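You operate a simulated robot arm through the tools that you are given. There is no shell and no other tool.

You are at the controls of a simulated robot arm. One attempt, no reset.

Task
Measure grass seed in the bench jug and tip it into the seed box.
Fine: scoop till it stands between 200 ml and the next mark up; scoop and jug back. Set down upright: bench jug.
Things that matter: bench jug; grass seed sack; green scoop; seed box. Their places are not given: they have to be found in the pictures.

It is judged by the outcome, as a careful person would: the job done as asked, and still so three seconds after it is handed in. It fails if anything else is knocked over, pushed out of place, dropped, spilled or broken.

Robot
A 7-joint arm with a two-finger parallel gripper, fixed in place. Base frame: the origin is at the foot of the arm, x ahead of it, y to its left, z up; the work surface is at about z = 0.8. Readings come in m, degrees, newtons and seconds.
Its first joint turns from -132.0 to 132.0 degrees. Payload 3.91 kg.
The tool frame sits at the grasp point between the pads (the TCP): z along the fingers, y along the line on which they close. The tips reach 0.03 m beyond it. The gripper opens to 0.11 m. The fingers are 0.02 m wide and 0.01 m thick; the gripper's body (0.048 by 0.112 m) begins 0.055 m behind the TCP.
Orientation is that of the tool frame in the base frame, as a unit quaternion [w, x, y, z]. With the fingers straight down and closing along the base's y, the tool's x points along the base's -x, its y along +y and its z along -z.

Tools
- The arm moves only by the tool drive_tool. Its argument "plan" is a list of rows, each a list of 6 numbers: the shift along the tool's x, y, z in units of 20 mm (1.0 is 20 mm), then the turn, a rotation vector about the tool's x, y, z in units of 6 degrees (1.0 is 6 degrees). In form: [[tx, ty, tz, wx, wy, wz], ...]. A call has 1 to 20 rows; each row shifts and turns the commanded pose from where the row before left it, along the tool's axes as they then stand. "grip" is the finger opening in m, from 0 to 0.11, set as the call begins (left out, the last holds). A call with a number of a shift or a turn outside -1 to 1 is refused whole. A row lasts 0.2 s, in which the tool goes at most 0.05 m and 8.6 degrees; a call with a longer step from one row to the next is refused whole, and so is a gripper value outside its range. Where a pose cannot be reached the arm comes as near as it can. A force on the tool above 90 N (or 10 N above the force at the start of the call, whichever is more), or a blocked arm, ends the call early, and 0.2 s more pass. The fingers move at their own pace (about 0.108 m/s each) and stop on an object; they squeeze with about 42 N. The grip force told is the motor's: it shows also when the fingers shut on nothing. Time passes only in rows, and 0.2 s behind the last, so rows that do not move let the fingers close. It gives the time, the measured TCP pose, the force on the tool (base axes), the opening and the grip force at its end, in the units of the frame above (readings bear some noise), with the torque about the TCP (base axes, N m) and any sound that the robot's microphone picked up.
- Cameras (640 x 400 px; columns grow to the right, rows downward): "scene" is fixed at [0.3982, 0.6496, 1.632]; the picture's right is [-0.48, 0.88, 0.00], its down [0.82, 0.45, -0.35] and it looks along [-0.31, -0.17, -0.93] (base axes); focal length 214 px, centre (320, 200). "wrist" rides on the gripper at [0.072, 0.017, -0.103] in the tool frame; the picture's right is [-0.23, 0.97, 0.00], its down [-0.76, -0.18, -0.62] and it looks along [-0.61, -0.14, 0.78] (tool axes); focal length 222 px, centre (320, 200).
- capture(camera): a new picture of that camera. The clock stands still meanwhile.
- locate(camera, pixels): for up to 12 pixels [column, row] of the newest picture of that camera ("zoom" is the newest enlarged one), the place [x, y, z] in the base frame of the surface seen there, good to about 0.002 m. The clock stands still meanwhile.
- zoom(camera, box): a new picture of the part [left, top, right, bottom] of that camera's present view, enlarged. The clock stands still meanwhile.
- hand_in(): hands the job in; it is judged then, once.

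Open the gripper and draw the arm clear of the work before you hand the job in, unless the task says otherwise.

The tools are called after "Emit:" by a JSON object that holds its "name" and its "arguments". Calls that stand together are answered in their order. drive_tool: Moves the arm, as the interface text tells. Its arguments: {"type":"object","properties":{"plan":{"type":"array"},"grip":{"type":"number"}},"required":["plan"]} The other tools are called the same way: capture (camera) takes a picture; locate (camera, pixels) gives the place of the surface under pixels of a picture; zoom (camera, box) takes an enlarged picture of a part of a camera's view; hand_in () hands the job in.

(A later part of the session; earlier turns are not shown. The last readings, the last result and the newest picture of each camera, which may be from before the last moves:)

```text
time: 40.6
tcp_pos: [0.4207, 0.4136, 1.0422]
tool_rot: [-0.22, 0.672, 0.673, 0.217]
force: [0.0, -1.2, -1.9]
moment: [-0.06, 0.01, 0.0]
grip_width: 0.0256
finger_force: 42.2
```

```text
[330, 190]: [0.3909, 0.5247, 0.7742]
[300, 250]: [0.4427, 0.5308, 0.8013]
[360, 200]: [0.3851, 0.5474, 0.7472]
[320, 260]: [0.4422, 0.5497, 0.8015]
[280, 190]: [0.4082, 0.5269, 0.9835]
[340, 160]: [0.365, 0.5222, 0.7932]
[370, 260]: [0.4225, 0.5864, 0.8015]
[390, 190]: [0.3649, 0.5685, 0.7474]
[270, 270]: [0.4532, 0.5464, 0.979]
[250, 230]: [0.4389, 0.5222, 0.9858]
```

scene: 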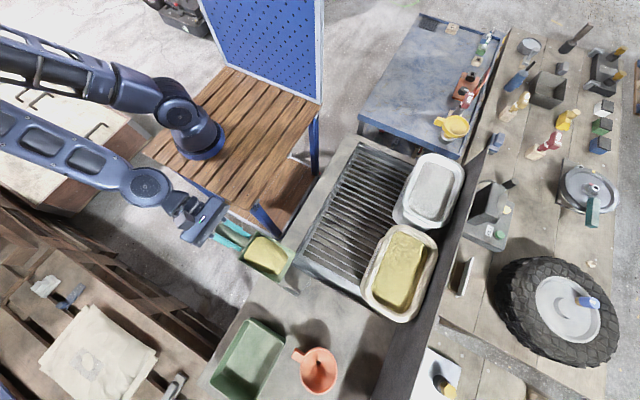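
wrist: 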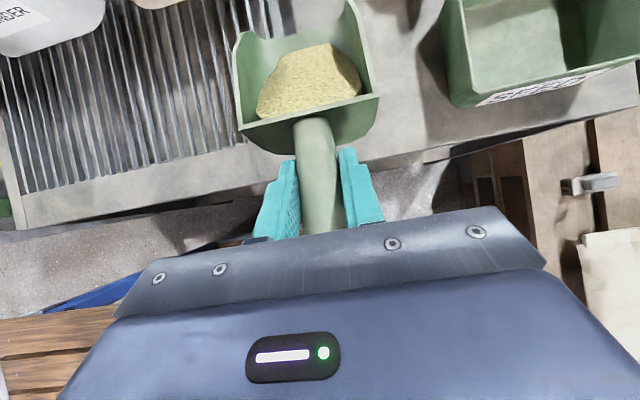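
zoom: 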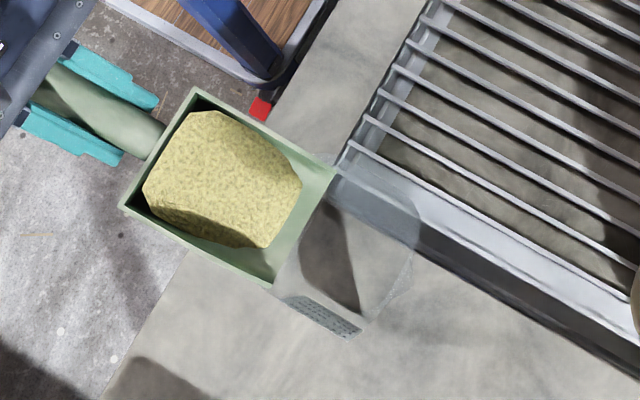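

The lip (line (335,165)–(272,285) in the zoom) sits centred across the jug's opening, about 2 cm in. I tilt slowly to 48° nose down, keeping the lip over the opening.

Emit:
{"name": "drive_tool", "arguments": {"plan": [[0.785, 0.05, -0.06, 0, -1, 0], [0.39, 0, -0.07, 0, -0.5, 0], [0.385, 0, -0.07, 0, -0.5, 0], [0.363, 0, -0.09, 0, -0.5, 0], [0.363, 0, -0.09, 0, -0.5, 0], [0.352, 0, -0.127, 0, -0.5, 0], [0.352, 0, -0.127, 0, -0.5, 0], [0.362, 0, -0.14, 0, -0.5, 0], [0.362, 0, -0.14, 0, -0.5, 0], [0.345, 0, -0.177, 0, -0.5, 0], [0.345, 0, -0.177, 0, -0.5, 0], [0, 0, 0, 0, 0, 0], [0, 0, 0, 0, 0, 0]]}}

Emit:
{"name": "capture", "arguments": {"camera": "wrist"}}

Emit:
{"name": "zoom", "arguments": {"camera": "scene", "box": [240, 220, 340, 310]}}

```text
time: 43.4
tcp_pos: [0.4213, 0.4901, 1.0952]
tool_rot: [0.0, 0.708, 0.707, 0.0]
force: [0.1, 0.4, -0.6]
moment: [-0.03, 0.0, 0.02]
grip_width: 0.0257
finger_force: 42.3
```

```text
taken
```

wrist: 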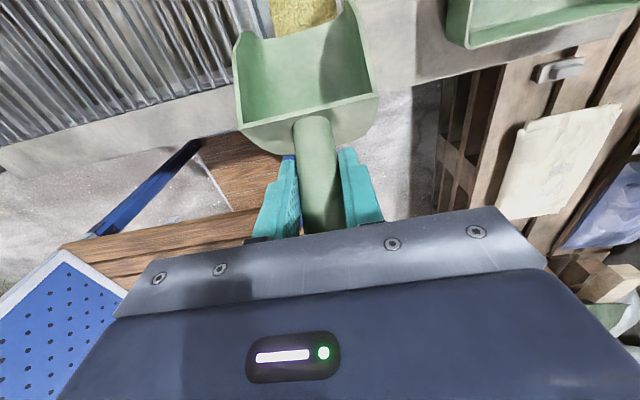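

```text
4.44 times, centred on (290, 265) of scene
```

zoom: 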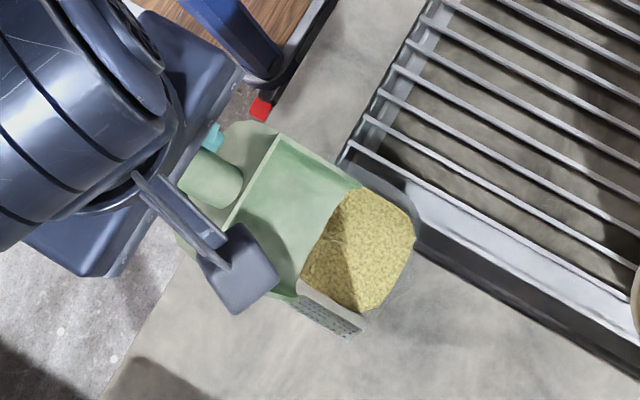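

All seed slid into the jug (yellow patch at (360,250)) and the scoop is empty. I measure the seed surface height, then reverse the tilt and back the scoop off upward.

Emit:
{"name": "locate", "arguments": {"camera": "zoom", "pixels": [[360, 250], [370, 210], [340, 270], [395, 220], [370, 290], [330, 280], [350, 230], [400, 250]]}}

Emit:
{"name": "drive_tool", "arguments": {"plan": [[-0.345, 0, -0.3, 0, 0.5, 0], [-0.69, 0, -0.2, 0, 1, 0], [-0.724, 0, -0.1, 0, 1, 0], [-0.703, 0, -0.1, 0, 1, 0], [-0.726, 0, -0.1, 0, 1, 0], [-0.775, 0, -0.1, 0, 1, 0], [-0.785, 0, -0.2, 0, 1, 0], [-0.3, 0, -0.9, 0, 1, 0], [0, 0, -1, 0, 0.5, 0], [0, 0, -1, 0, 0, 0]]}}

Emit:
{"name": "capture", "arguments": {"camera": "wrist"}}

Emit:
{"name": "zoom", "arguments": {"camera": "scene", "box": [240, 220, 340, 310]}}

```text
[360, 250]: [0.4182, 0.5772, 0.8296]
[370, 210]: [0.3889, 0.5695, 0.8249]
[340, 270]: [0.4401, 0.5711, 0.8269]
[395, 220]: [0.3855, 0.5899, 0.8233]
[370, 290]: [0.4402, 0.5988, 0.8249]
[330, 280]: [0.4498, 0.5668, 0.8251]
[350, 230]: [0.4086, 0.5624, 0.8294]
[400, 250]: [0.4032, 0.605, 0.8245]
```

```text
time: 45.6
tcp_pos: [0.4233, 0.3505, 1.1268]
tool_rot: [-0.287, 0.647, 0.645, 0.289]
force: [0.1, 1.0, -1.4]
moment: [-0.08, 0.01, 0.01]
grip_width: 0.0254
finger_force: 42.1
```

```text
taken
```

wrist: 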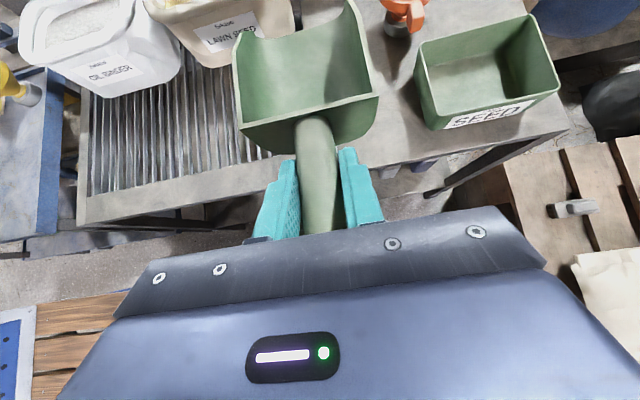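

```text
4.44 times, centred on (290, 265) of scene
```

zoom: 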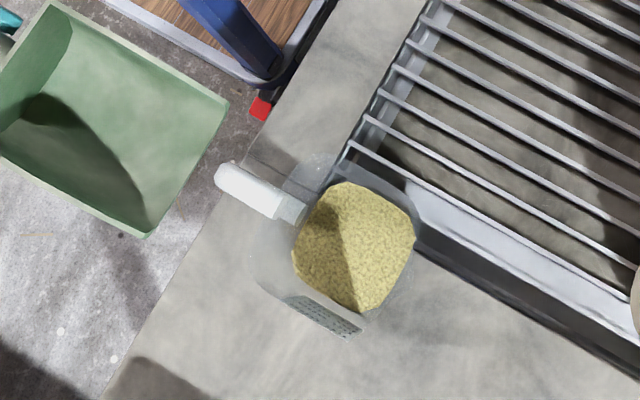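

Seed surface in the jug is at z≈0.826. I zoom hard on the jug's marked face to find the heights of the mark lines.

Emit:
{"name": "zoom", "arguments": {"camera": "scene", "box": [270, 270, 310, 300]}}

```text
13.33 times, centred on (290, 285) of scene
```

zoom: 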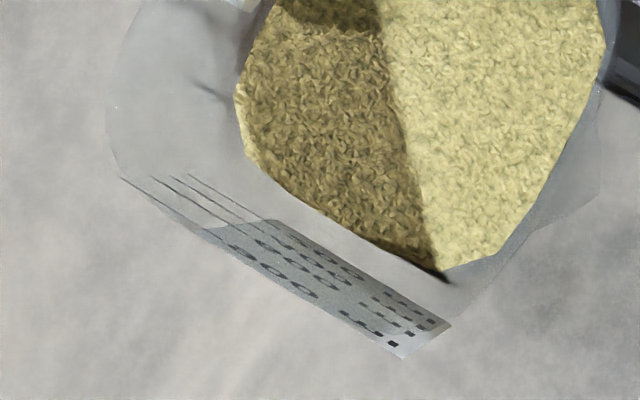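

Tick lines for 900, 600, 400, 200 (left to right) run into the label's left edge. I locate those points and along the number rows.

Emit:
{"name": "locate", "arguments": {"camera": "zoom", "pixels": [[212, 236], [236, 235], [250, 232], [265, 226], [280, 226], [298, 236], [272, 243], [262, 243], [242, 254], [400, 352], [445, 325], [200, 190]]}}

Emit:
{"name": "zoom", "arguments": {"camera": "scene", "box": [274, 278, 294, 292]}}

```text
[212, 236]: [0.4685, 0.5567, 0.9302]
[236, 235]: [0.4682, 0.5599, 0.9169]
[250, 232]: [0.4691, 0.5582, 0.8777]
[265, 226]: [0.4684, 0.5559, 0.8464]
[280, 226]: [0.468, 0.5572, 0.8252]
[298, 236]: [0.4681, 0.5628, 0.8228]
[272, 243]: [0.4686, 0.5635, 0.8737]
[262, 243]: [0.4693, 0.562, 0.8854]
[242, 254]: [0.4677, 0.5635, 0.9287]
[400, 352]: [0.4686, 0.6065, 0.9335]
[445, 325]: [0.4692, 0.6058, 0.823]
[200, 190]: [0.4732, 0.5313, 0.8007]
```

```text
16.00 times, centred on (284, 285) of scene
```

zoom: 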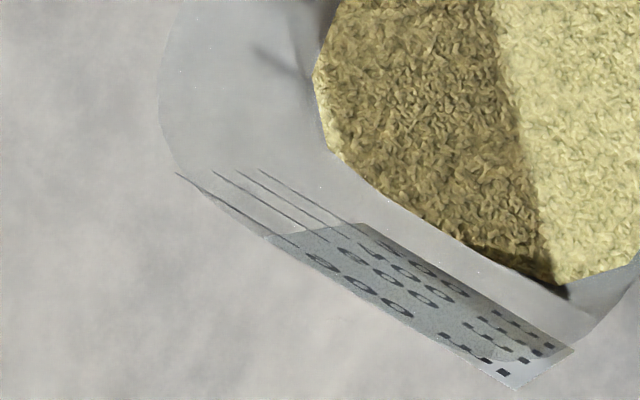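

From this geometry the marks lie at roughly z = 0.832 (200), 0.858 (400), 0.883 (600), 0.921 (900); the surface at 0.826 is about 155 ml, so one more similar scoop should give about 300 ml. I return above the sack, at x≈0.29 beside the first crater.

Emit:
{"name": "drive_tool", "arguments": {"plan": [[0.6125, -0.3325, 0.78, 0, 0, 0], [0.6125, -0.3325, 0.78, 0, 0, 0], [0.6125, -0.3325, 0.78, 0, 0, 0], [0.6125, -0.3325, 0.78, 0, 0, 0], [0.6125, -0.3325, 0.78, 0, 0, 0], [0.6125, -0.3325, 0.78, 0, 0, 0], [0.6125, -0.3325, 0.78, 0, 0, 0], [0.6125, -0.3325, 0.78, 0, 0, 0], [0.6125, -0.3325, 0.78, 0, 0, 0], [0.6125, -0.3325, 0.78, 0, 0, 0], [0.6125, -0.3325, 0.78, 0, 0, 0], [0.6125, -0.3325, 0.78, 0, 0, 0], [0.6125, -0.3325, 0.78, 0, 0, 0], [0.6125, -0.3325, 0.78, 0, 0, 0], [0.6125, -0.3325, 0.78, 0, 0, 0], [0.6125, -0.3325, 0.78, 0, 0, 0], [0.6125, -0.3325, 0.78, 0, 0, 0], [0.6125, -0.3325, 0.78, 0, 0, 0], [0.6125, -0.3325, 0.78, 0, 0, 0], [0.6125, -0.3325, 0.78, 0, 0, 0]]}}

Emit:
{"name": "capture", "arguments": {"camera": "scene"}}

Emit:
{"name": "locate", "arguments": {"camera": "scene", "pixels": [[384, 280], [394, 285], [403, 292], [390, 298], [400, 305], [395, 270], [408, 290], [380, 270], [390, 260], [397, 240]]}}

Emit:
{"name": "zoom", "arguments": {"camera": "scene", "box": [350, 215, 450, 330]}}

```text
time: 49.8
tcp_pos: [0.2887, 0.7474, 1.1009]
tool_rot: [-0.288, 0.646, 0.646, 0.287]
force: [0.8, 0.6, -0.3]
moment: [-0.1, 0.05, -0.02]
grip_width: 0.0256
finger_force: 41.8
```

```text
taken
```

scene: 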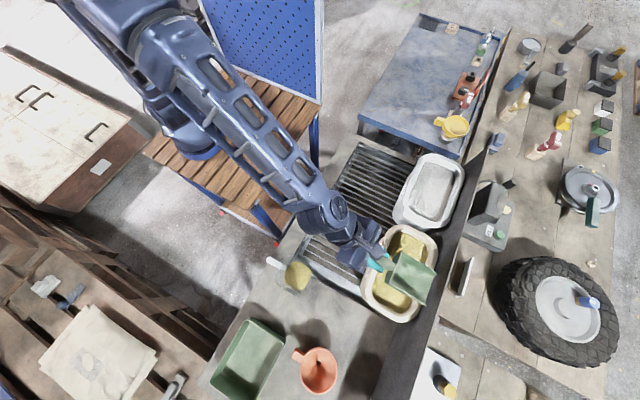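

```text
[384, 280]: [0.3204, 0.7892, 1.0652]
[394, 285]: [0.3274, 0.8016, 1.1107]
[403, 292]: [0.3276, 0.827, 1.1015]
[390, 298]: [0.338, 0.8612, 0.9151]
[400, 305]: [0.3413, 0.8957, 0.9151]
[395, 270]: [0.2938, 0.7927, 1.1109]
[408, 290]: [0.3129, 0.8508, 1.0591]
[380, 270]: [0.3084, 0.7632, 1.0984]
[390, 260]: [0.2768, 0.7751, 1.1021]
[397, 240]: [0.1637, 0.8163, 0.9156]
```

```text
3.48 times, centred on (400, 272) of scene
```

zoom: 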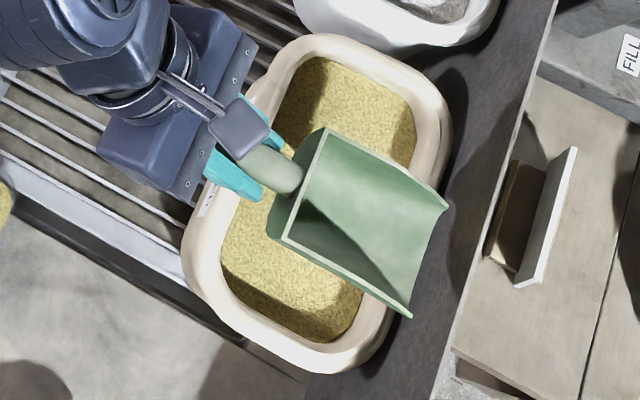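

The seed level is about z=0.915 and the scoop is over the other half of the sack at x≈0.289. I repeat the nose-down tilt.

Emit:
{"name": "drive_tool", "arguments": {"plan": [[0.159, 0, 0.176, 0, -1, 0], [0.176, 0, 0.159, 0, -1, 0], [0.192, 0, 0.14, 0, -1, 0], [0.206, 0, 0.119, 0, -1, 0], [0.217, 0, 0.097, 0, -1, 0], [0.226, 0, 0.073, 0, -1, 0], [0.232, 0, 0.049, 0, -1, 0], [0.236, 0, 0.025, 0, -1, 0]]}}

Emit:
{"name": "capture", "arguments": {"camera": "wrist"}}

```text
time: 51.6
tcp_pos: [0.2893, 0.7822, 1.0981]
tool_rot: [0.002, 0.707, 0.707, 0.0]
force: [-0.9, 0.2, 0.3]
moment: [0.0, 0.02, 0.01]
grip_width: 0.0258
finger_force: 42.2
```

```text
taken
```

wrist: 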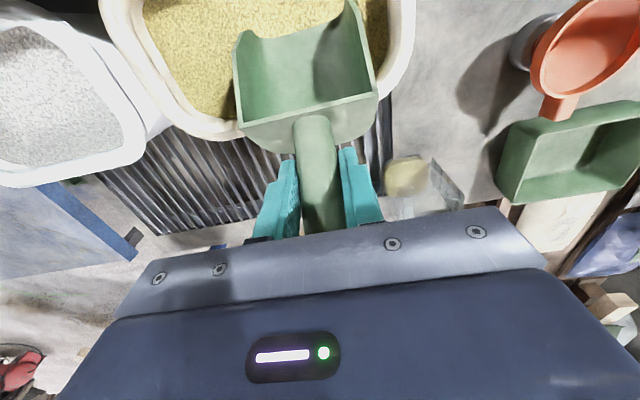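

Clear of the walls; I shift slightly to x≈0.28 while pushing in to the same depth (a few mm deeper since the level is lower).

Emit:
{"name": "drive_tool", "arguments": {"plan": [[0.3, -0.15, 0.82, 0, 0, 0], [0.3, -0.15, 0.82, 0, 0, 0], [0.3, -0.15, 0.82, 0, 0, 0], [0.3, 0, 0.82, 0, 0, 0], [0.3, 0, 0.82, 0, 0, 0], [0.3, 0, 0.82, 0, 0, 0]]}}

Emit:
{"name": "capture", "arguments": {"camera": "wrist"}}

```text
time: 53.0
tcp_pos: [0.28, 0.8195, 1.0017]
tool_rot: [0.0, 0.707, 0.707, 0.001]
force: [-0.9, -0.9, -1.8]
moment: [-0.02, 0.01, 0.0]
grip_width: 0.0256
finger_force: 42.3
```

```text
taken
```

wrist: 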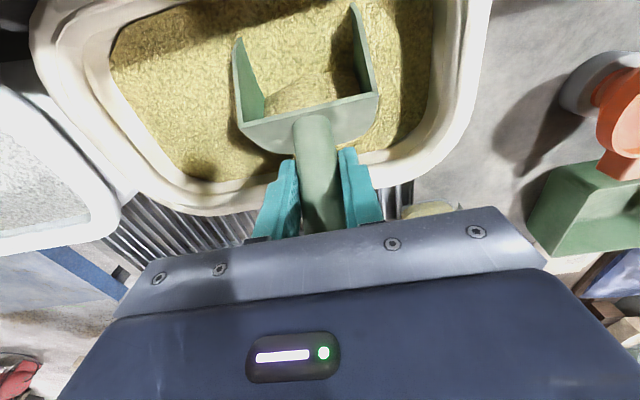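

Seed is inside the bowl again as in the first scoop, with no notable force. I repeat the scoop-up motion.

Emit:
{"name": "drive_tool", "arguments": {"plan": [[-0.325, 0, 0.225, 0, 1, 0], [-0.347, 0, 0.19, 0, 1, 0], [-0.365, 0, 0.152, 0, 1, 0], [-0.379, 0, 0.114, 0, 1, 0], [-0.27, 0, -0.23, 0, 1, 0], [-0.244, 0, -0.257, 0, 1, 0], [-0.216, 0, -0.281, 0, 1, 0], [-0.186, 0, -0.302, 0, 1, 0], [0.37, 0, -0.335, 0, 0.5, 0], [0.37, 0, -0.335, 0, 0.5, 0]]}}

Emit:
{"name": "capture", "arguments": {"camera": "wrist"}}

Emit:
{"name": "capture", "arguments": {"camera": "scene"}}

```text
time: 55.2
tcp_pos: [0.2803, 0.7667, 1.0107]
tool_rot: [-0.322, 0.63, 0.63, 0.321]
force: [-0.3, -0.6, -1.8]
moment: [-0.13, -0.01, 0.0]
grip_width: 0.0256
finger_force: 42.0
```

```text
taken
```

wrist: 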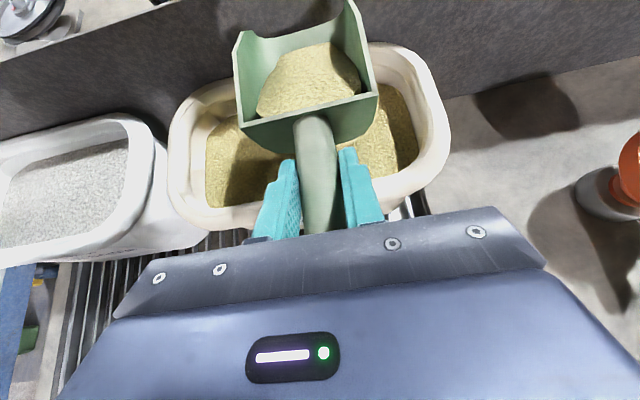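

```text
taken
```

scene: 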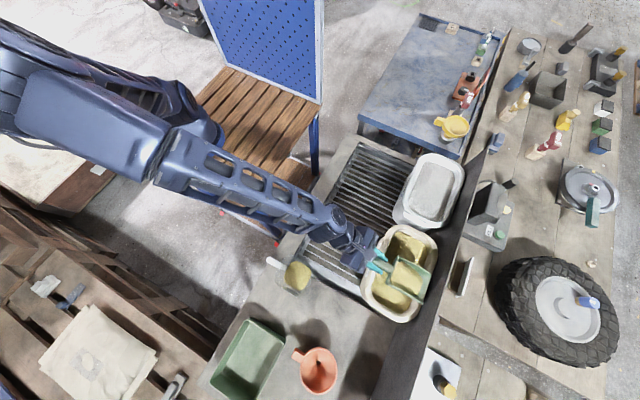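

The second mound looks the same size as the first. I lift and carry it to the jug on the same kind of path.

Emit:
{"name": "drive_tool", "arguments": {"plan": [[0.3, 0, -0.22, 0, 0, 0], [0.607, 0, -0.441, 0, 0, 0], [0.607, 0, -0.441, 0, 0, 0], [0.607, 0, -0.441, 0, 0, 0], [0.607, 0, -0.441, 0, 0, 0], [0.607, 0, -0.441, 0, 0, 0], [0.3, 0, -0.22, 0, 0, 0], [0, 0, 0, 0, 0, 0]]}}

Emit:
{"name": "drive_tool", "arguments": {"plan": [[-0.27, 0.186, -0.37, 0, 0, 0], [-0.54, 0.371, -0.743, 0, 0, 0], [-0.54, 0.371, -0.743, 0, 0, 0], [-0.54, 0.371, -0.743, 0, 0, 0], [-0.54, 0.371, -0.743, 0, 0, 0], [-0.54, 0.371, -0.743, 0, 0, 0], [-0.54, 0.371, -0.743, 0, 0, 0], [-0.54, 0.371, -0.743, 0, 0, 0], [-0.54, 0.371, -0.743, 0, 0, 0], [-0.54, 0.371, -0.743, 0, 0, 0], [-0.54, 0.371, -0.743, 0, 0, 0], [-0.54, 0.371, -0.743, 0, 0, 0], [-0.54, 0.371, -0.743, 0, 0, 0], [-0.54, 0.371, -0.743, 0, 0, 0], [-0.54, 0.371, -0.743, 0, 0, 0], [-0.54, 0.371, -0.743, 0, 0, 0], [-0.54, 0.371, -0.743, 0, 0, 0], [-0.54, 0.371, -0.743, 0, 0, 0], [-0.54, 0.371, -0.743, 0, 0, 0], [-0.27, 0.186, -0.37, 0, 0, 0]]}}

Emit:
{"name": "capture", "arguments": {"camera": "scene"}}

```text
time: 57.0
tcp_pos: [0.2799, 0.7657, 1.1004]
tool_rot: [-0.32, 0.63, 0.63, 0.321]
force: [-0.2, -0.7, -1.2]
moment: [-0.13, -0.03, 0.01]
grip_width: 0.0257
finger_force: 41.9
```

```text
time: 61.2
tcp_pos: [0.4201, 0.4177, 1.1017]
tool_rot: [-0.322, 0.629, 0.63, 0.321]
force: [0.0, 0.2, -2.4]
moment: [-0.11, 0.01, -0.03]
grip_width: 0.0259
finger_force: 42.0
```

```text
taken
```

scene: 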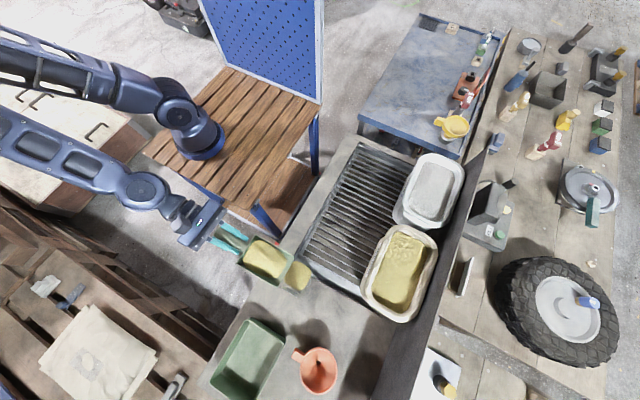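

Scoop is again over the jug at (0.420, 0.418, 1.102), still loaded. I lower with slight tilt to the same spot as before and check alignment.

Emit:
{"name": "drive_tool", "arguments": {"plan": [[-0.506, 0.01, 0.325, 0, -0.6, 0], [-0.484, 0.01, 0.355, 0, -0.6, 0], [-0.461, 0.01, 0.385, 0, -0.6, 0], [-0.436, 0.01, 0.413, 0, -0.6, 0], [-0.409, 0.01, 0.44, 0, -0.6, 0]]}}

Emit:
{"name": "zoom", "arguments": {"camera": "scene", "box": [240, 220, 340, 310]}}

```text
time: 62.4
tcp_pos: [0.4204, 0.4144, 1.0411]
tool_rot: [-0.219, 0.673, 0.672, 0.219]
force: [0.5, -0.7, -1.4]
moment: [-0.07, 0.0, -0.02]
grip_width: 0.0258
finger_force: 42.3
```

```text
4.44 times, centred on (290, 265) of scene
```

zoom: 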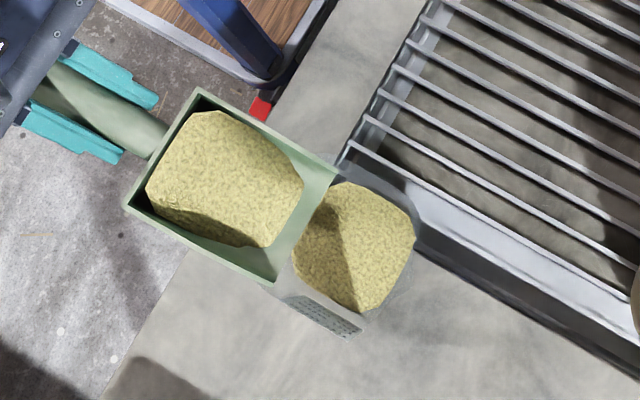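

Alignment matches the first pour. I tilt slowly to 48° again over the jug.

Emit:
{"name": "drive_tool", "arguments": {"plan": [[0.785, 0.05, -0.06, 0, -1, 0], [0.39, 0, -0.07, 0, -0.5, 0], [0.385, 0, -0.07, 0, -0.5, 0], [0.363, 0, -0.09, 0, -0.5, 0], [0.363, 0, -0.09, 0, -0.5, 0], [0.352, 0, -0.127, 0, -0.5, 0], [0.352, 0, -0.127, 0, -0.5, 0], [0.362, 0, -0.14, 0, -0.5, 0], [0.362, 0, -0.14, 0, -0.5, 0], [0.345, 0, -0.177, 0, -0.5, 0], [0.345, 0, -0.177, 0, -0.5, 0], [0, 0, 0, 0, 0, 0], [0, 0, 0, 0, 0, 0], [0, 0, 0, 0, 0, 0]]}}

Emit:
{"name": "capture", "arguments": {"camera": "wrist"}}

Emit:
{"name": "zoom", "arguments": {"camera": "scene", "box": [240, 220, 340, 310]}}

Emit:
{"name": "locate", "arguments": {"camera": "zoom", "pixels": [[360, 250], [370, 210], [345, 270], [395, 220], [370, 290], [335, 280], [355, 230], [400, 250]]}}

```text
time: 65.4
tcp_pos: [0.4197, 0.4889, 1.0952]
tool_rot: [0.0, 0.707, 0.707, 0.001]
force: [0.0, 0.5, -1.1]
moment: [-0.01, 0.03, -0.01]
grip_width: 0.026
finger_force: 42.1
```

```text
taken
```

wrist: 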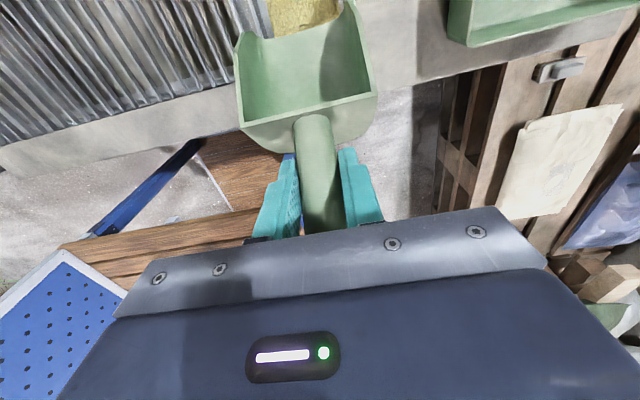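

```text
4.44 times, centred on (290, 265) of scene
```

zoom: 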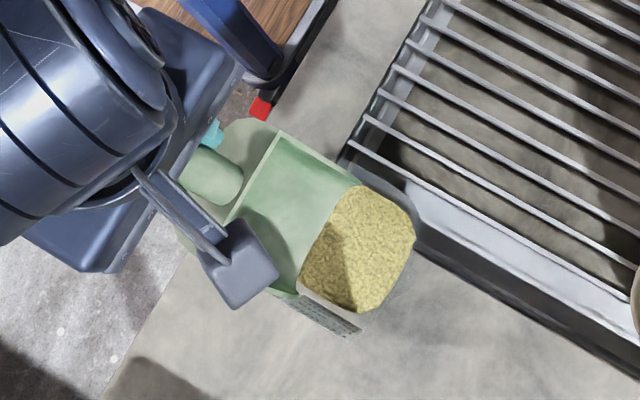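

```text
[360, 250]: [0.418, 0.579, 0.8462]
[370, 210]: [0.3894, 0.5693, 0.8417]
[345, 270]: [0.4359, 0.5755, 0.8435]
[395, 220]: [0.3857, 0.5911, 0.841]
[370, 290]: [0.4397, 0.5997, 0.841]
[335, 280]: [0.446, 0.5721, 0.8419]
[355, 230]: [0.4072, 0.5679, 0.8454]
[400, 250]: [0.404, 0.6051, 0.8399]
```

The seed surface in the jug is now at z≈0.843 (edges 0.840–0.842), between my estimates for 200 (≈0.832) and 400 (≈0.858). The scoop is empty, so I back it off as before and head toward its rest place.

Emit:
{"name": "drive_tool", "arguments": {"plan": [[-0.345, 0, -0.3, 0, 0.5, 0], [-0.69, 0, -0.2, 0, 1, 0], [-0.724, 0, -0.1, 0, 1, 0], [-0.703, 0, -0.1, 0, 1, 0], [-0.726, 0, -0.1, 0, 1, 0], [-0.775, 0, -0.1, 0, 1, 0], [-0.785, 0, -0.2, 0, 1, 0], [-0.3, 0, -0.9, 0, 1, 0], [0, 0, -1, 0, 0.5, 0], [0, 0, -1, 0, 0, 0]]}}

Emit:
{"name": "drive_tool", "arguments": {"plan": [[0.334, -0.961, 0.596, 0, 0, 0], [0.334, -0.961, 0.596, 0, 0, 0], [0.334, -0.961, 0.596, 0, 0, 0], [0.334, -0.961, 0.596, 0, 0, 0], [0.334, -0.961, 0.596, 0, 0, 0], [0.334, -0.961, 0.596, 0, 0, 0], [0.334, -0.961, 0.596, 0, 0, 0], [0.334, -0.961, 0.596, 0, 0, 0], [0.334, -0.961, 0.596, 0, 0, 0]]}}

Emit:
{"name": "capture", "arguments": {"camera": "wrist"}}

Emit:
{"name": "capture", "arguments": {"camera": "scene"}}

```text
time: 67.6
tcp_pos: [0.4218, 0.3493, 1.125]
tool_rot: [-0.288, 0.647, 0.645, 0.288]
force: [0.8, -0.4, -2.2]
moment: [-0.1, 0.0, -0.01]
grip_width: 0.0255
finger_force: 42.2
```

```text
time: 69.6
tcp_pos: [0.2484, 0.4672, 1.1003]
tool_rot: [-0.287, 0.646, 0.646, 0.288]
force: [-1.0, 0.0, -0.5]
moment: [-0.1, -0.03, 0.02]
grip_width: 0.0256
finger_force: 41.7
```

```text
taken
```

wrist: 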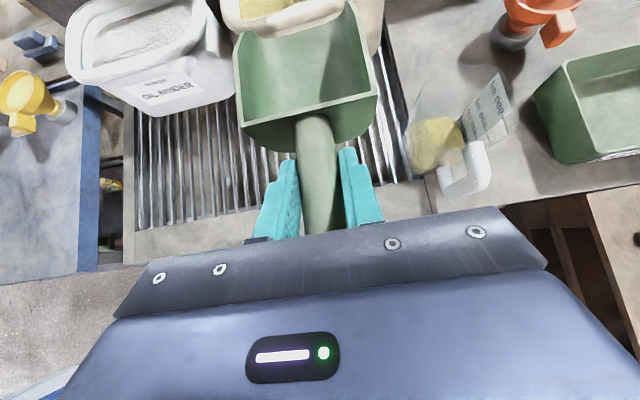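

```text
taken
```

scene: 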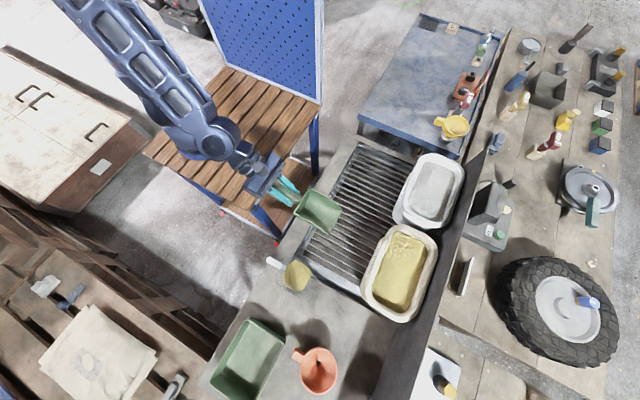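

The jug with seed is visible at about (445,145) in the wrist view with its label. I zoom in on it for a level reading.

Emit:
{"name": "zoom", "arguments": {"camera": "wrist", "box": [400, 60, 520, 200]}}

Emit:
{"name": "locate", "arguments": {"camera": "zoom", "pixels": [[120, 200], [80, 180], [60, 240], [150, 240], [100, 160], [200, 190], [230, 150], [260, 140], [300, 90], [165, 160], [180, 200]]}}

```text
2.86 times, centred on (460, 130) of wrist
```

zoom: 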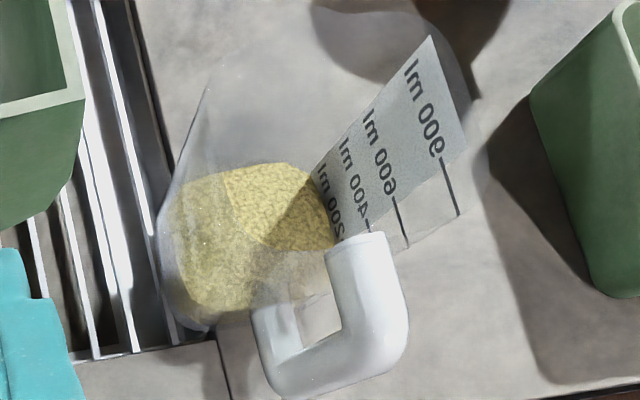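

```text
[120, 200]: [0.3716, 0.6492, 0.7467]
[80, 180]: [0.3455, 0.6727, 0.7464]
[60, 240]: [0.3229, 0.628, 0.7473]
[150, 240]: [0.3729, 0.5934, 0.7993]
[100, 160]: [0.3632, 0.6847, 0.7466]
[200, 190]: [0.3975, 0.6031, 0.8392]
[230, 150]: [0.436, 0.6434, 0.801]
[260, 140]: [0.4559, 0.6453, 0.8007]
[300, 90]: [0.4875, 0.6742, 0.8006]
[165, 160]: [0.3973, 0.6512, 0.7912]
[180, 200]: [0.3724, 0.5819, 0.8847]
```

The seed edge meets the label near the "200 ml" text at about (330,200). I locate heights along the label text rows and seed edge.

Emit:
{"name": "zoom", "arguments": {"camera": "wrist", "box": [445, 75, 495, 155]}}

```text
5.00 times, centred on (470, 115) of wrist
```

zoom: 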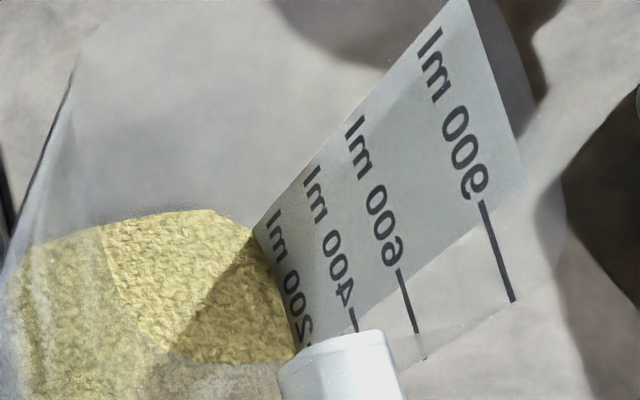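

I locate the centres of the number rows to get true mark heights, plus the seed edge.

Emit:
{"name": "locate", "arguments": {"camera": "zoom", "pixels": [[292, 275], [280, 240], [330, 243], [318, 200], [373, 190], [455, 120], [484, 195], [401, 268], [354, 318], [268, 300], [250, 240], [200, 260]]}}

```text
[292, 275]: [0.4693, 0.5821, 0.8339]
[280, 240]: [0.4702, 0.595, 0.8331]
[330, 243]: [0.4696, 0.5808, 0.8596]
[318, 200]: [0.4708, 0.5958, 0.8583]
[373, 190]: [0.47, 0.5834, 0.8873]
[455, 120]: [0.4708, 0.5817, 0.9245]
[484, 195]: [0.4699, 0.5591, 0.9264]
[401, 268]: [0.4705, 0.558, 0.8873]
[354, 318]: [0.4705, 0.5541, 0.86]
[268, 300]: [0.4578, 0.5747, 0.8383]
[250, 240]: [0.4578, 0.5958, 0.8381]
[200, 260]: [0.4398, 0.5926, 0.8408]
```

Marks are at z≈0.8335 (200) and 0.8595 (400); the seed stands at ≈0.842 everywhere above 0.838 – about 265 ml, as asked. Now the scoop goes back: I move over its original spot.

Emit:
{"name": "drive_tool", "arguments": {"plan": [[-0.071, -0.946, 0.266, 0, 0, 0], [-0.071, -0.946, 0.266, 0, 0, 0], [-0.071, -0.946, 0.266, 0, 0, 0], [-0.071, -0.946, 0.266, 0, 0, 0], [-0.071, -0.946, 0.266, 0, 0, 0], [-0.071, -0.946, 0.266, 0, 0, 0], [-0.071, -0.946, 0.266, 0, 0, 0], [-0.071, -0.946, 0.266, 0, 0, 0], [-0.071, -0.946, 0.266, 0, 0, 0], [-0.071, -0.946, 0.266, 0, 0, 0], [-0.071, -0.946, 0.266, 0, 0, 0], [-0.071, -0.946, 0.266, 0, 0, 0], [-0.071, -0.946, 0.266, 0, 0, 0], [0, 0, 0, 0, 0, 0]]}}

Emit:
{"name": "capture", "arguments": {"camera": "wrist"}}

```text
time: 72.6
tcp_pos: [0.0783, 0.5566, 1.0293]
tool_rot: [-0.289, 0.645, 0.648, 0.283]
force: [0.2, 0.0, -1.5]
moment: [-0.13, 0.0, 0.01]
grip_width: 0.0258
finger_force: 42.8
out of reach, approached as far as the arm can: row 7, 8, 9, 10, 11, 12, 13
```

```text
taken
```

wrist: 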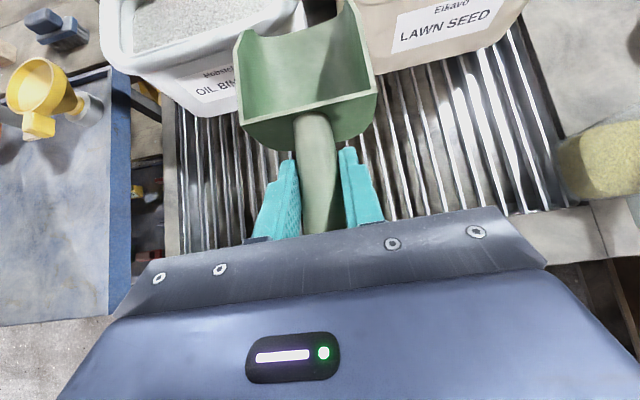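

The arm stopped at (0.078, 0.557, 1.029) near a reach limit up high. I go lower first, where this pose was reachable before, while drifting toward the spot.

Emit:
{"name": "drive_tool", "arguments": {"plan": [[-0.657, -0.2, 0.255, 0, 0, 0], [-0.657, -0.2, 0.255, 0, 0, 0], [-0.657, -0.2, 0.255, 0, 0, 0], [-0.657, -0.2, 0.255, 0, 0, 0], [-0.657, -0.2, 0.255, 0, 0, 0], [-0.657, -0.2, 0.255, 0, 0, 0]]}}

```text
time: 74.0
tcp_pos: [0.0826, 0.5426, 0.948]
tool_rot: [-0.289, 0.645, 0.648, 0.284]
force: [-0.3, -1.0, -0.7]
moment: [-0.08, 0.01, 0.02]
grip_width: 0.0254
finger_force: 42.2
out of reach, approached as far as the arm can: row 1, 2, 3, 4, 5, 6
```

x can't be reduced further in this arm posture. I go back up and out to the pose by the sack, from which the straight path to the scoop's spot was feasible earlier, to re-approach along it.

Emit:
{"name": "drive_tool", "arguments": {"plan": [[0.743, 0, -0.669, 0, 0, 0], [0.743, 0, -0.669, 0, 0, 0], [0.743, 0, -0.669, 0, 0, 0], [0.743, 0, -0.669, 0, 0, 0], [0.743, 0, -0.669, 0, 0, 0], [0.743, 0, -0.669, 0, 0, 0], [0.743, 0, -0.669, 0, 0, 0]]}}

Emit:
{"name": "drive_tool", "arguments": {"plan": [[0.669, 0.55, 0.743, 0, 0, 0], [0.669, 0.55, 0.743, 0, 0, 0], [0.669, 0.55, 0.743, 0, 0, 0], [0.669, 0.55, 0.743, 0, 0, 0], [0.669, 0.55, 0.743, 0, 0, 0], [0.669, 0.55, 0.743, 0, 0, 0], [0.669, 0.55, 0.743, 0, 0, 0], [0.669, 0.55, 0.743, 0, 0, 0], [0.669, 0.55, 0.743, 0, 0, 0], [0.669, 0.55, 0.743, 0, 0, 0]]}}

Emit:
{"name": "capture", "arguments": {"camera": "scene"}}

```text
time: 75.6
tcp_pos: [0.0919, 0.5497, 1.086]
tool_rot: [-0.29, 0.645, 0.647, 0.285]
force: [-0.7, 0.0, -0.9]
moment: [-0.09, -0.01, -0.05]
grip_width: 0.0253
finger_force: 42.1
out of reach, approached as far as the arm can: row 4, 6
```

```text
time: 77.8
tcp_pos: [0.1982, 0.7485, 1.0876]
tool_rot: [-0.288, 0.646, 0.646, 0.288]
force: [-0.6, 0.2, 0.1]
moment: [-0.09, -0.04, -0.04]
grip_width: 0.0256
finger_force: 42.0
```

```text
taken
```

scene: 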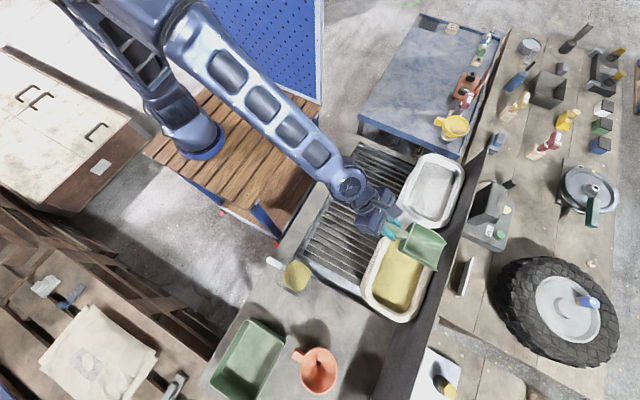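

Back at (0.198, 0.749, 1.088). I retrace the earlier straight path toward (0.004, 0.508, 1.037).

Emit:
{"name": "drive_tool", "arguments": {"plan": [[-0.824, -0.808, -0.604, 0, 0, 0], [-0.824, -0.808, -0.604, 0, 0, 0], [-0.824, -0.808, -0.604, 0, 0, 0], [-0.824, -0.808, -0.604, 0, 0, 0], [-0.824, -0.808, -0.604, 0, 0, 0], [-0.824, -0.808, -0.604, 0, 0, 0], [-0.824, -0.808, -0.604, 0, 0, 0], [-0.824, -0.808, -0.604, 0, 0, 0], [-0.824, -0.808, -0.604, 0, 0, 0], [-0.824, -0.808, -0.604, 0, 0, 0], [-0.824, -0.808, -0.604, 0, 0, 0], [-0.824, -0.808, -0.604, 0, 0, 0]]}}

Emit:
{"name": "capture", "arguments": {"camera": "scene"}}

```text
time: 80.4
tcp_pos: [0.0722, 0.5543, 1.0303]
tool_rot: [-0.291, 0.644, 0.65, 0.278]
force: [-0.2, 0.6, -2.5]
moment: [-0.08, -0.01, 0.02]
grip_width: 0.0254
finger_force: 42.1
out of reach, approached as far as the arm can: row 9, 10, 11, 12
```

```text
taken
```

scene: 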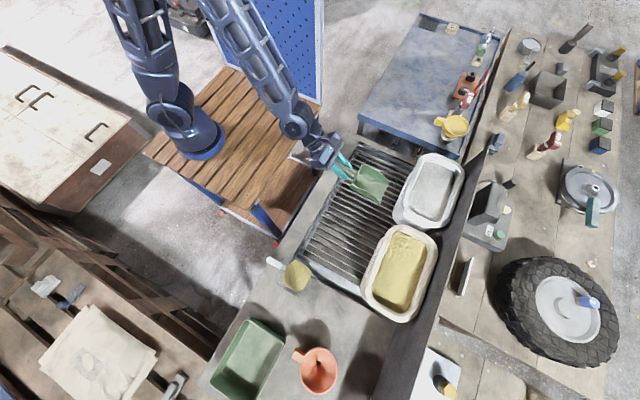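

The posture is again blocked at x≈0.072. The first time I reached this spot by coming in with the gripper vertical and then tilting, so I replicate that: tilt to vertical (empty scoop nose down over the grate) while moving toward the spot.

Emit:
{"name": "drive_tool", "arguments": {"plan": [[0.3, 0, -0.3, 0, -1, 0], [0.3, 0, -0.3, 0, -1, 0], [0.2, 0, -0.4, 0, -1, 0], [0, 0, 0, 0, -1, 0], [0, 0, 0, 0, -1, 0], [0, 0, 0, 0, -1, 0], [0, 0, 0, 0, -1, 0], [0, 0, 0, 0, -1, 0], [0, -0.3, 0, 0, 0, 0], [0, -0.3, 0, 0, 0, 0], [-0.2, -0.3, 0, 0, 0, 0], [-0.2, -0.3, 0, 0, 0, 0]]}}

Emit:
{"name": "capture", "arguments": {"camera": "scene"}}

```text
time: 83.0
tcp_pos: [0.0498, 0.5461, 1.0563]
tool_rot: [0.0, 0.707, 0.707, 0.0]
force: [-1.0, -0.5, -1.5]
moment: [-0.04, -0.01, 0.01]
grip_width: 0.0253
finger_force: 42.4
```

```text
taken
```

scene: 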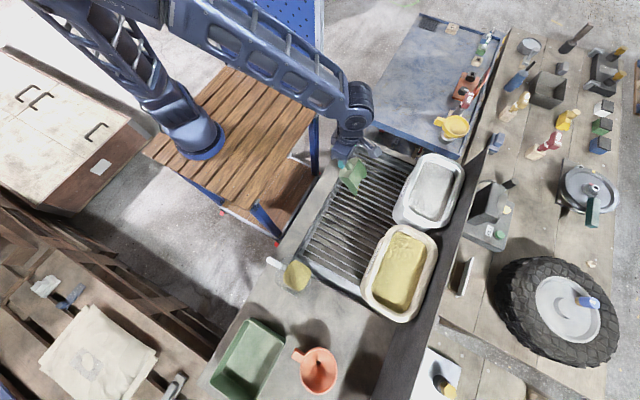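

Now the arm swung to the earlier posture and x moves freely. I continue to x≈0.003 and tilt the scoop back level.

Emit:
{"name": "drive_tool", "arguments": {"plan": [[0, -0.47, 0, 0, 0, 0], [0, -0.47, 0, 0, 0, 0], [0, -0.47, 0, 0, 0, 0], [0, -0.47, 0, 0, 0, 0], [0, -0.47, 0, 0, 0, 0], [0, 0, 0, 0, 1, 0], [0, 0, 0, 0, 1, 0], [0, 0, 0, 0, 1, 0], [0, 0, 0, 0, 1, 0], [0, 0, 0, 0, 1, 0], [0, 0, 0, 0, 1, 0], [0, 0, 0, 0, 1, 0], [0, 0, 0, 0, 1, 0]]}}

Emit:
{"name": "capture", "arguments": {"camera": "scene"}}

```text
time: 85.8
tcp_pos: [0.0017, 0.5455, 1.0574]
tool_rot: [-0.287, 0.646, 0.645, 0.288]
force: [-0.5, 0.1, -1.5]
moment: [-0.07, 0.0, -0.04]
grip_width: 0.0256
finger_force: 41.8
```

```text
taken
```

scene: 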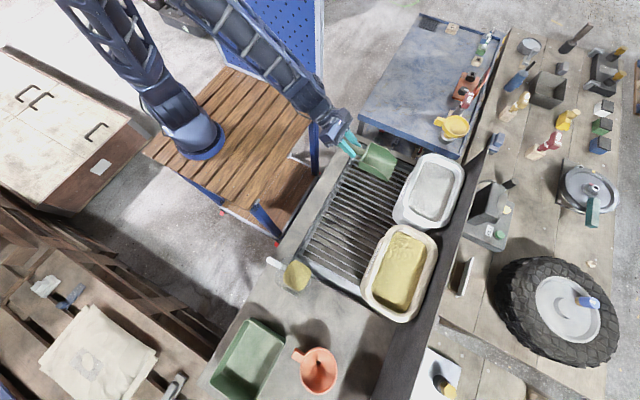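

Level at (0.002, 0.546, 1.057) in the good posture. I descend toward the rest pose, stopping at about z=0.90.

Emit:
{"name": "drive_tool", "arguments": {"plan": [[-0.795, 0, 0.42, 0, 0, 0], [-0.795, 0, 0.42, 0, 0, 0], [-0.795, 0, 0.42, 0, 0, 0], [-0.795, 0, 0.42, 0, 0, 0], [-0.795, 0, 0.42, 0, 0, 0], [-0.795, 0, 0.42, 0, 0, 0], [-0.795, 0, 0.42, 0, 0, 0], [-0.795, 0, 0.42, 0, 0, 0], [-0.795, 0, 0.42, 0, 0, 0], [0, 0, 0, 0, 0, 0]]}}

Emit:
{"name": "capture", "arguments": {"camera": "wrist"}}

```text
time: 88.0
tcp_pos: [0.002, 0.5065, 0.9006]
tool_rot: [-0.287, 0.646, 0.646, 0.288]
force: [0.1, 0.5, -2.0]
moment: [-0.09, 0.01, 0.02]
grip_width: 0.0255
finger_force: 42.1
```

```text
taken
```

wrist: 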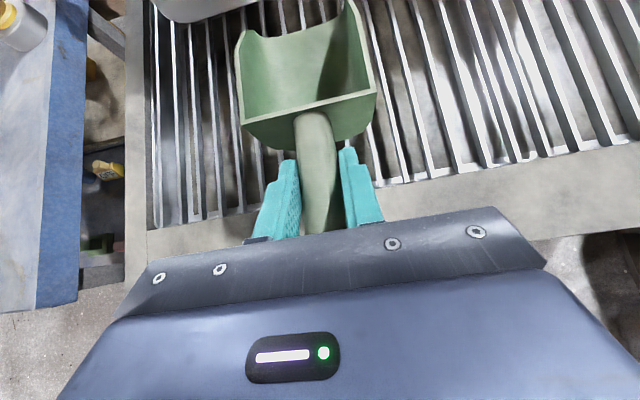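

Directly above the rest spot. I lower the last 5 cm slowly.

Emit:
{"name": "drive_tool", "arguments": {"plan": [[-0.4, 0, 0.36, 0, 0, 0], [-0.4, 0, 0.36, 0, 0, 0], [-0.4, 0, 0.36, 0, 0, 0], [-0.35, 0, 0.315, 0, 0, 0], [-0.25, 0, 0.225, 0, 0, 0], [-0.15, 0, 0.135, 0, 0, 0], [-0.03, 0, 0.027, 0, 0, 0], [0, 0, 0, 0, 0, 0]]}}

Emit:
{"name": "capture", "arguments": {"camera": "wrist"}}

```text
time: 89.8
tcp_pos: [0.0013, 0.5054, 0.8484]
tool_rot: [-0.289, 0.645, 0.646, 0.288]
force: [3.2, -3.6, 25.9]
moment: [1.08, -0.06, -0.15]
grip_width: 0.0254
finger_force: 41.8
```

```text
taken
```

wrist: 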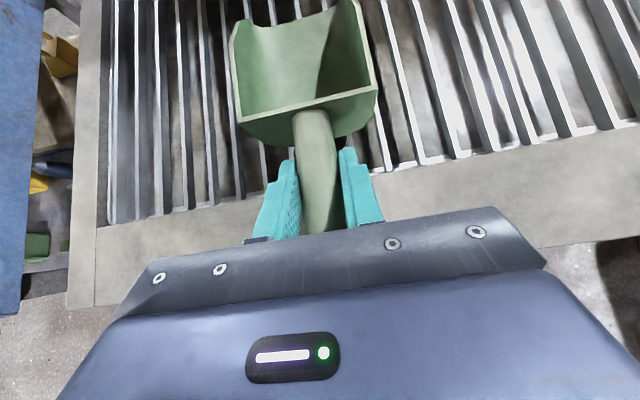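

Contact with the grate (26 N up), scoop in the original spot. I relieve by about 1 mm and open the gripper.

Emit:
{"name": "drive_tool", "arguments": {"plan": [[0.03, 0, -0.027, 0, 0, 0], [0, 0, 0, 0, 0, 0]]}}

Emit:
{"name": "drive_tool", "arguments": {"plan": [[0, 0, 0, 0, 0, 0], [0, 0, 0, 0, 0, 0], [0, 0, 0, 0, 0, 0], [0, 0, 0, 0, 0, 0]], "grip": 0.11}}

Emit:
{"name": "capture", "arguments": {"camera": "wrist"}}

```text
time: 90.4
tcp_pos: [0.0022, 0.5064, 0.849]
tool_rot: [-0.289, 0.645, 0.646, 0.288]
force: [-5.1, -1.7, 12.2]
moment: [0.47, 0.15, 0.19]
grip_width: 0.0256
finger_force: 41.9
```

```text
time: 91.4
tcp_pos: [0.0018, 0.506, 0.8474]
tool_rot: [-0.288, 0.646, 0.646, 0.287]
force: [-0.1, -0.7, 0.8]
moment: [0.01, 0.01, -0.02]
grip_width: 0.1097
finger_force: 0.0
```

```text
taken
```

wrist: 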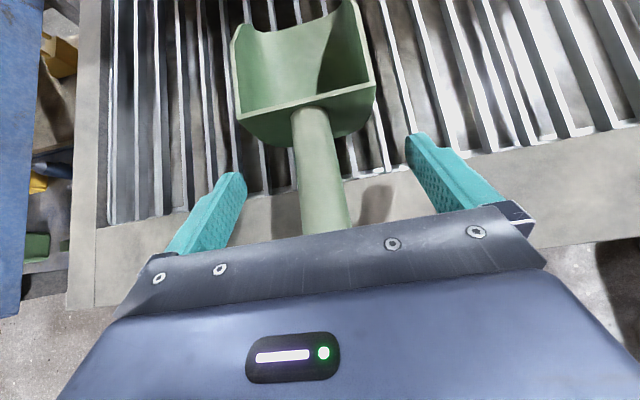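

Scoop released. I rise straight up 8 cm and check how it rests.

Emit:
{"name": "drive_tool", "arguments": {"plan": [[0.743, 0, -0.669, 0, 0, 0], [0.743, 0, -0.669, 0, 0, 0], [0.743, 0, -0.669, 0, 0, 0], [0.743, 0, -0.669, 0, 0, 0]]}}

Emit:
{"name": "capture", "arguments": {"camera": "wrist"}}

Emit:
{"name": "zoom", "arguments": {"camera": "scene", "box": [310, 150, 390, 210]}}

Emit:
{"name": "locate", "arguments": {"camera": "wrist", "pixels": [[326, 195], [337, 195], [338, 222], [333, 165], [284, 95], [286, 165], [368, 150], [320, 135], [320, 90]]}}

```text
time: 92.4
tcp_pos: [0.0038, 0.5056, 0.9263]
tool_rot: [-0.288, 0.646, 0.646, 0.287]
force: [-0.2, -0.1, 0.8]
moment: [0.02, 0.02, -0.01]
grip_width: 0.11
finger_force: 0.1
```

```text
taken
```

wrist: 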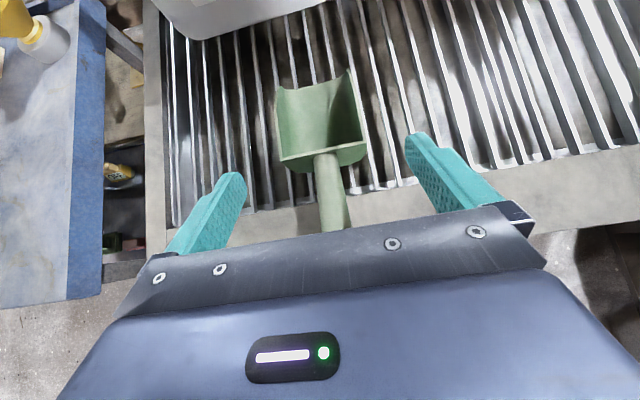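

```text
6.67 times, centred on (350, 180) of scene
```

zoom: 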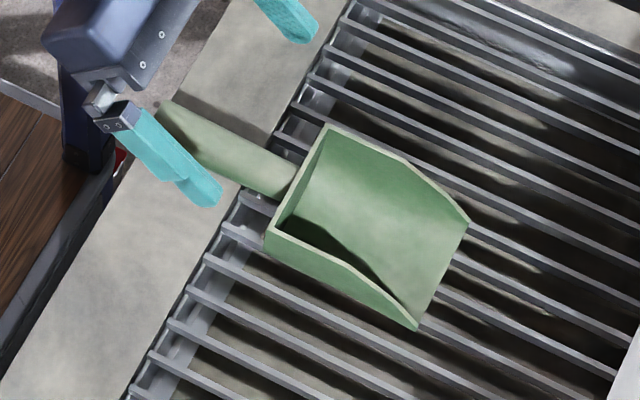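

```text
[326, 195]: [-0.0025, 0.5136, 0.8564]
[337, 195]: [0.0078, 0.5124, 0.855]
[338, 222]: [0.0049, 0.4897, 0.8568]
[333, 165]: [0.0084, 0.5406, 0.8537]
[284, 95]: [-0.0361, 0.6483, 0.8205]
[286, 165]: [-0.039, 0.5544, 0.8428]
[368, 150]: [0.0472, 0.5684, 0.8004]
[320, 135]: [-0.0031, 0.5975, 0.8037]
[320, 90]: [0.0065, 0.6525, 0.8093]
```

The scoop rests within about 5 mm of its original place. Next the jug: I rise and travel back in an arc to in front of the jug's handle.

Emit:
{"name": "drive_tool", "arguments": {"plan": [[0.743, 0, -0.669, 0, 0, 0], [0.743, 0, -0.669, 0, 0, 0], [0.743, 0, -0.669, 0, 0, 0], [0.743, 0, -0.669, 0, 0, 0], [0.743, 0, -0.669, 0, 0, 0], [0.05, 0.946, -0.231, 0, 0, 0], [0.05, 0.946, -0.231, 0, 0, 0], [0.05, 0.946, -0.231, 0, 0, 0], [0.05, 0.946, -0.231, 0, 0, 0], [0.05, 0.946, -0.231, 0, 0, 0], [0.05, 0.946, -0.231, 0, 0, 0], [0.05, 0.946, -0.231, 0, 0, 0], [0.05, 0.946, -0.231, 0, 0, 0], [0.05, 0.946, -0.231, 0, 0, 0], [0.05, 0.946, -0.231, 0, 0, 0], [0.05, 0.946, -0.231, 0, 0, 0], [0.05, 0.946, -0.231, 0, 0, 0], [0.05, 0.946, -0.231, 0, 0, 0]]}}

Emit:
{"name": "drive_tool", "arguments": {"plan": [[-0.446, 0.944, -0.495, 0, 0, 0], [-0.446, 0.944, -0.495, 0, 0, 0], [-0.446, 0.944, -0.495, 0, 0, 0], [-0.446, 0.944, -0.495, 0, 0, 0], [-0.446, 0.944, -0.495, 0, 0, 0], [-0.446, 0.944, -0.495, 0, 0, 0], [-0.446, 0.944, -0.495, 0, 0, 0], [-0.446, 0.944, -0.495, 0, 0, 0], [-0.446, 0.944, -0.495, 0, 0, 0]]}}

Emit:
{"name": "capture", "arguments": {"camera": "wrist"}}

Emit:
{"name": "capture", "arguments": {"camera": "scene"}}

```text
time: 96.2
tcp_pos: [0.2484, 0.4701, 1.077]
tool_rot: [-0.287, 0.646, 0.645, 0.288]
force: [-0.1, 0.0, -0.9]
moment: [-0.02, -0.03, -0.02]
grip_width: 0.1099
finger_force: 0.1
```

```text
time: 98.2
tcp_pos: [0.4169, 0.3508, 1.0785]
tool_rot: [-0.288, 0.646, 0.646, 0.288]
force: [0.0, -0.7, -0.4]
moment: [-0.02, 0.01, 0.0]
grip_width: 0.11
finger_force: 0.1
```

```text
taken
```

wrist: 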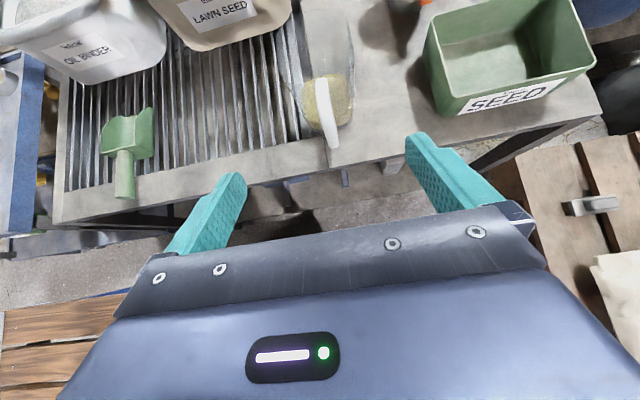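

```text
taken
```

scene: 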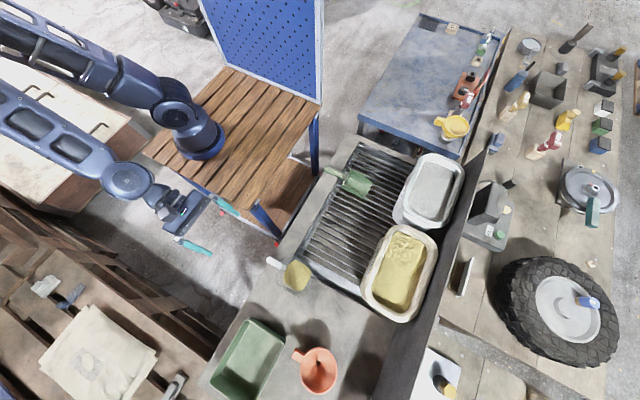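

The jug handle is at (328,110) ahead. I tilt the tool further toward horizontal (72°) and lower to look at the handle.

Emit:
{"name": "drive_tool", "arguments": {"plan": [[-0.6, 0, 0.5, 0, 1, 0], [-0.6, 0, 0.5, 0, 1, 0], [-0.6, 0, 0.4, 0, 1, 0], [-0.6, 0, 0.3, 0, 1, 0]]}}

Emit:
{"name": "capture", "arguments": {"camera": "wrist"}}

Emit:
{"name": "zoom", "arguments": {"camera": "wrist", "box": [260, 60, 400, 200]}}

```text
time: 99.2
tcp_pos: [0.4324, 0.3639, 1.021]
tool_rot: [-0.415, 0.572, 0.572, 0.415]
force: [0.4, 0.2, -0.1]
moment: [0.08, 0.01, 0.07]
grip_width: 0.1098
finger_force: 0.1
out of reach, approached as far as the arm can: row 3, 4
```

```text
taken
```

wrist: 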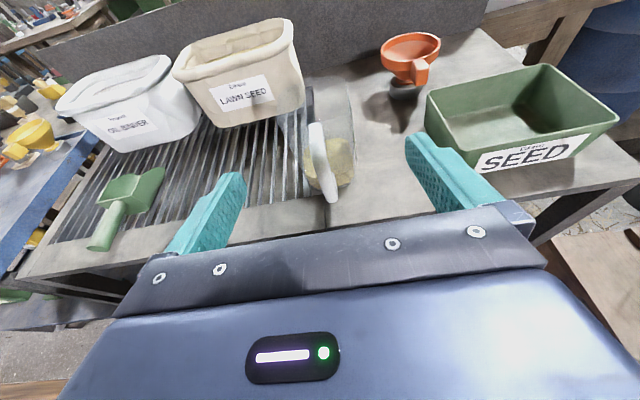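

```text
2.86 times, centred on (330, 130) of wrist
```

zoom: 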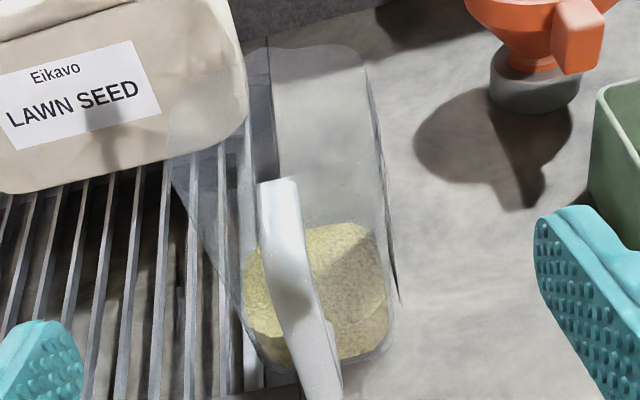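

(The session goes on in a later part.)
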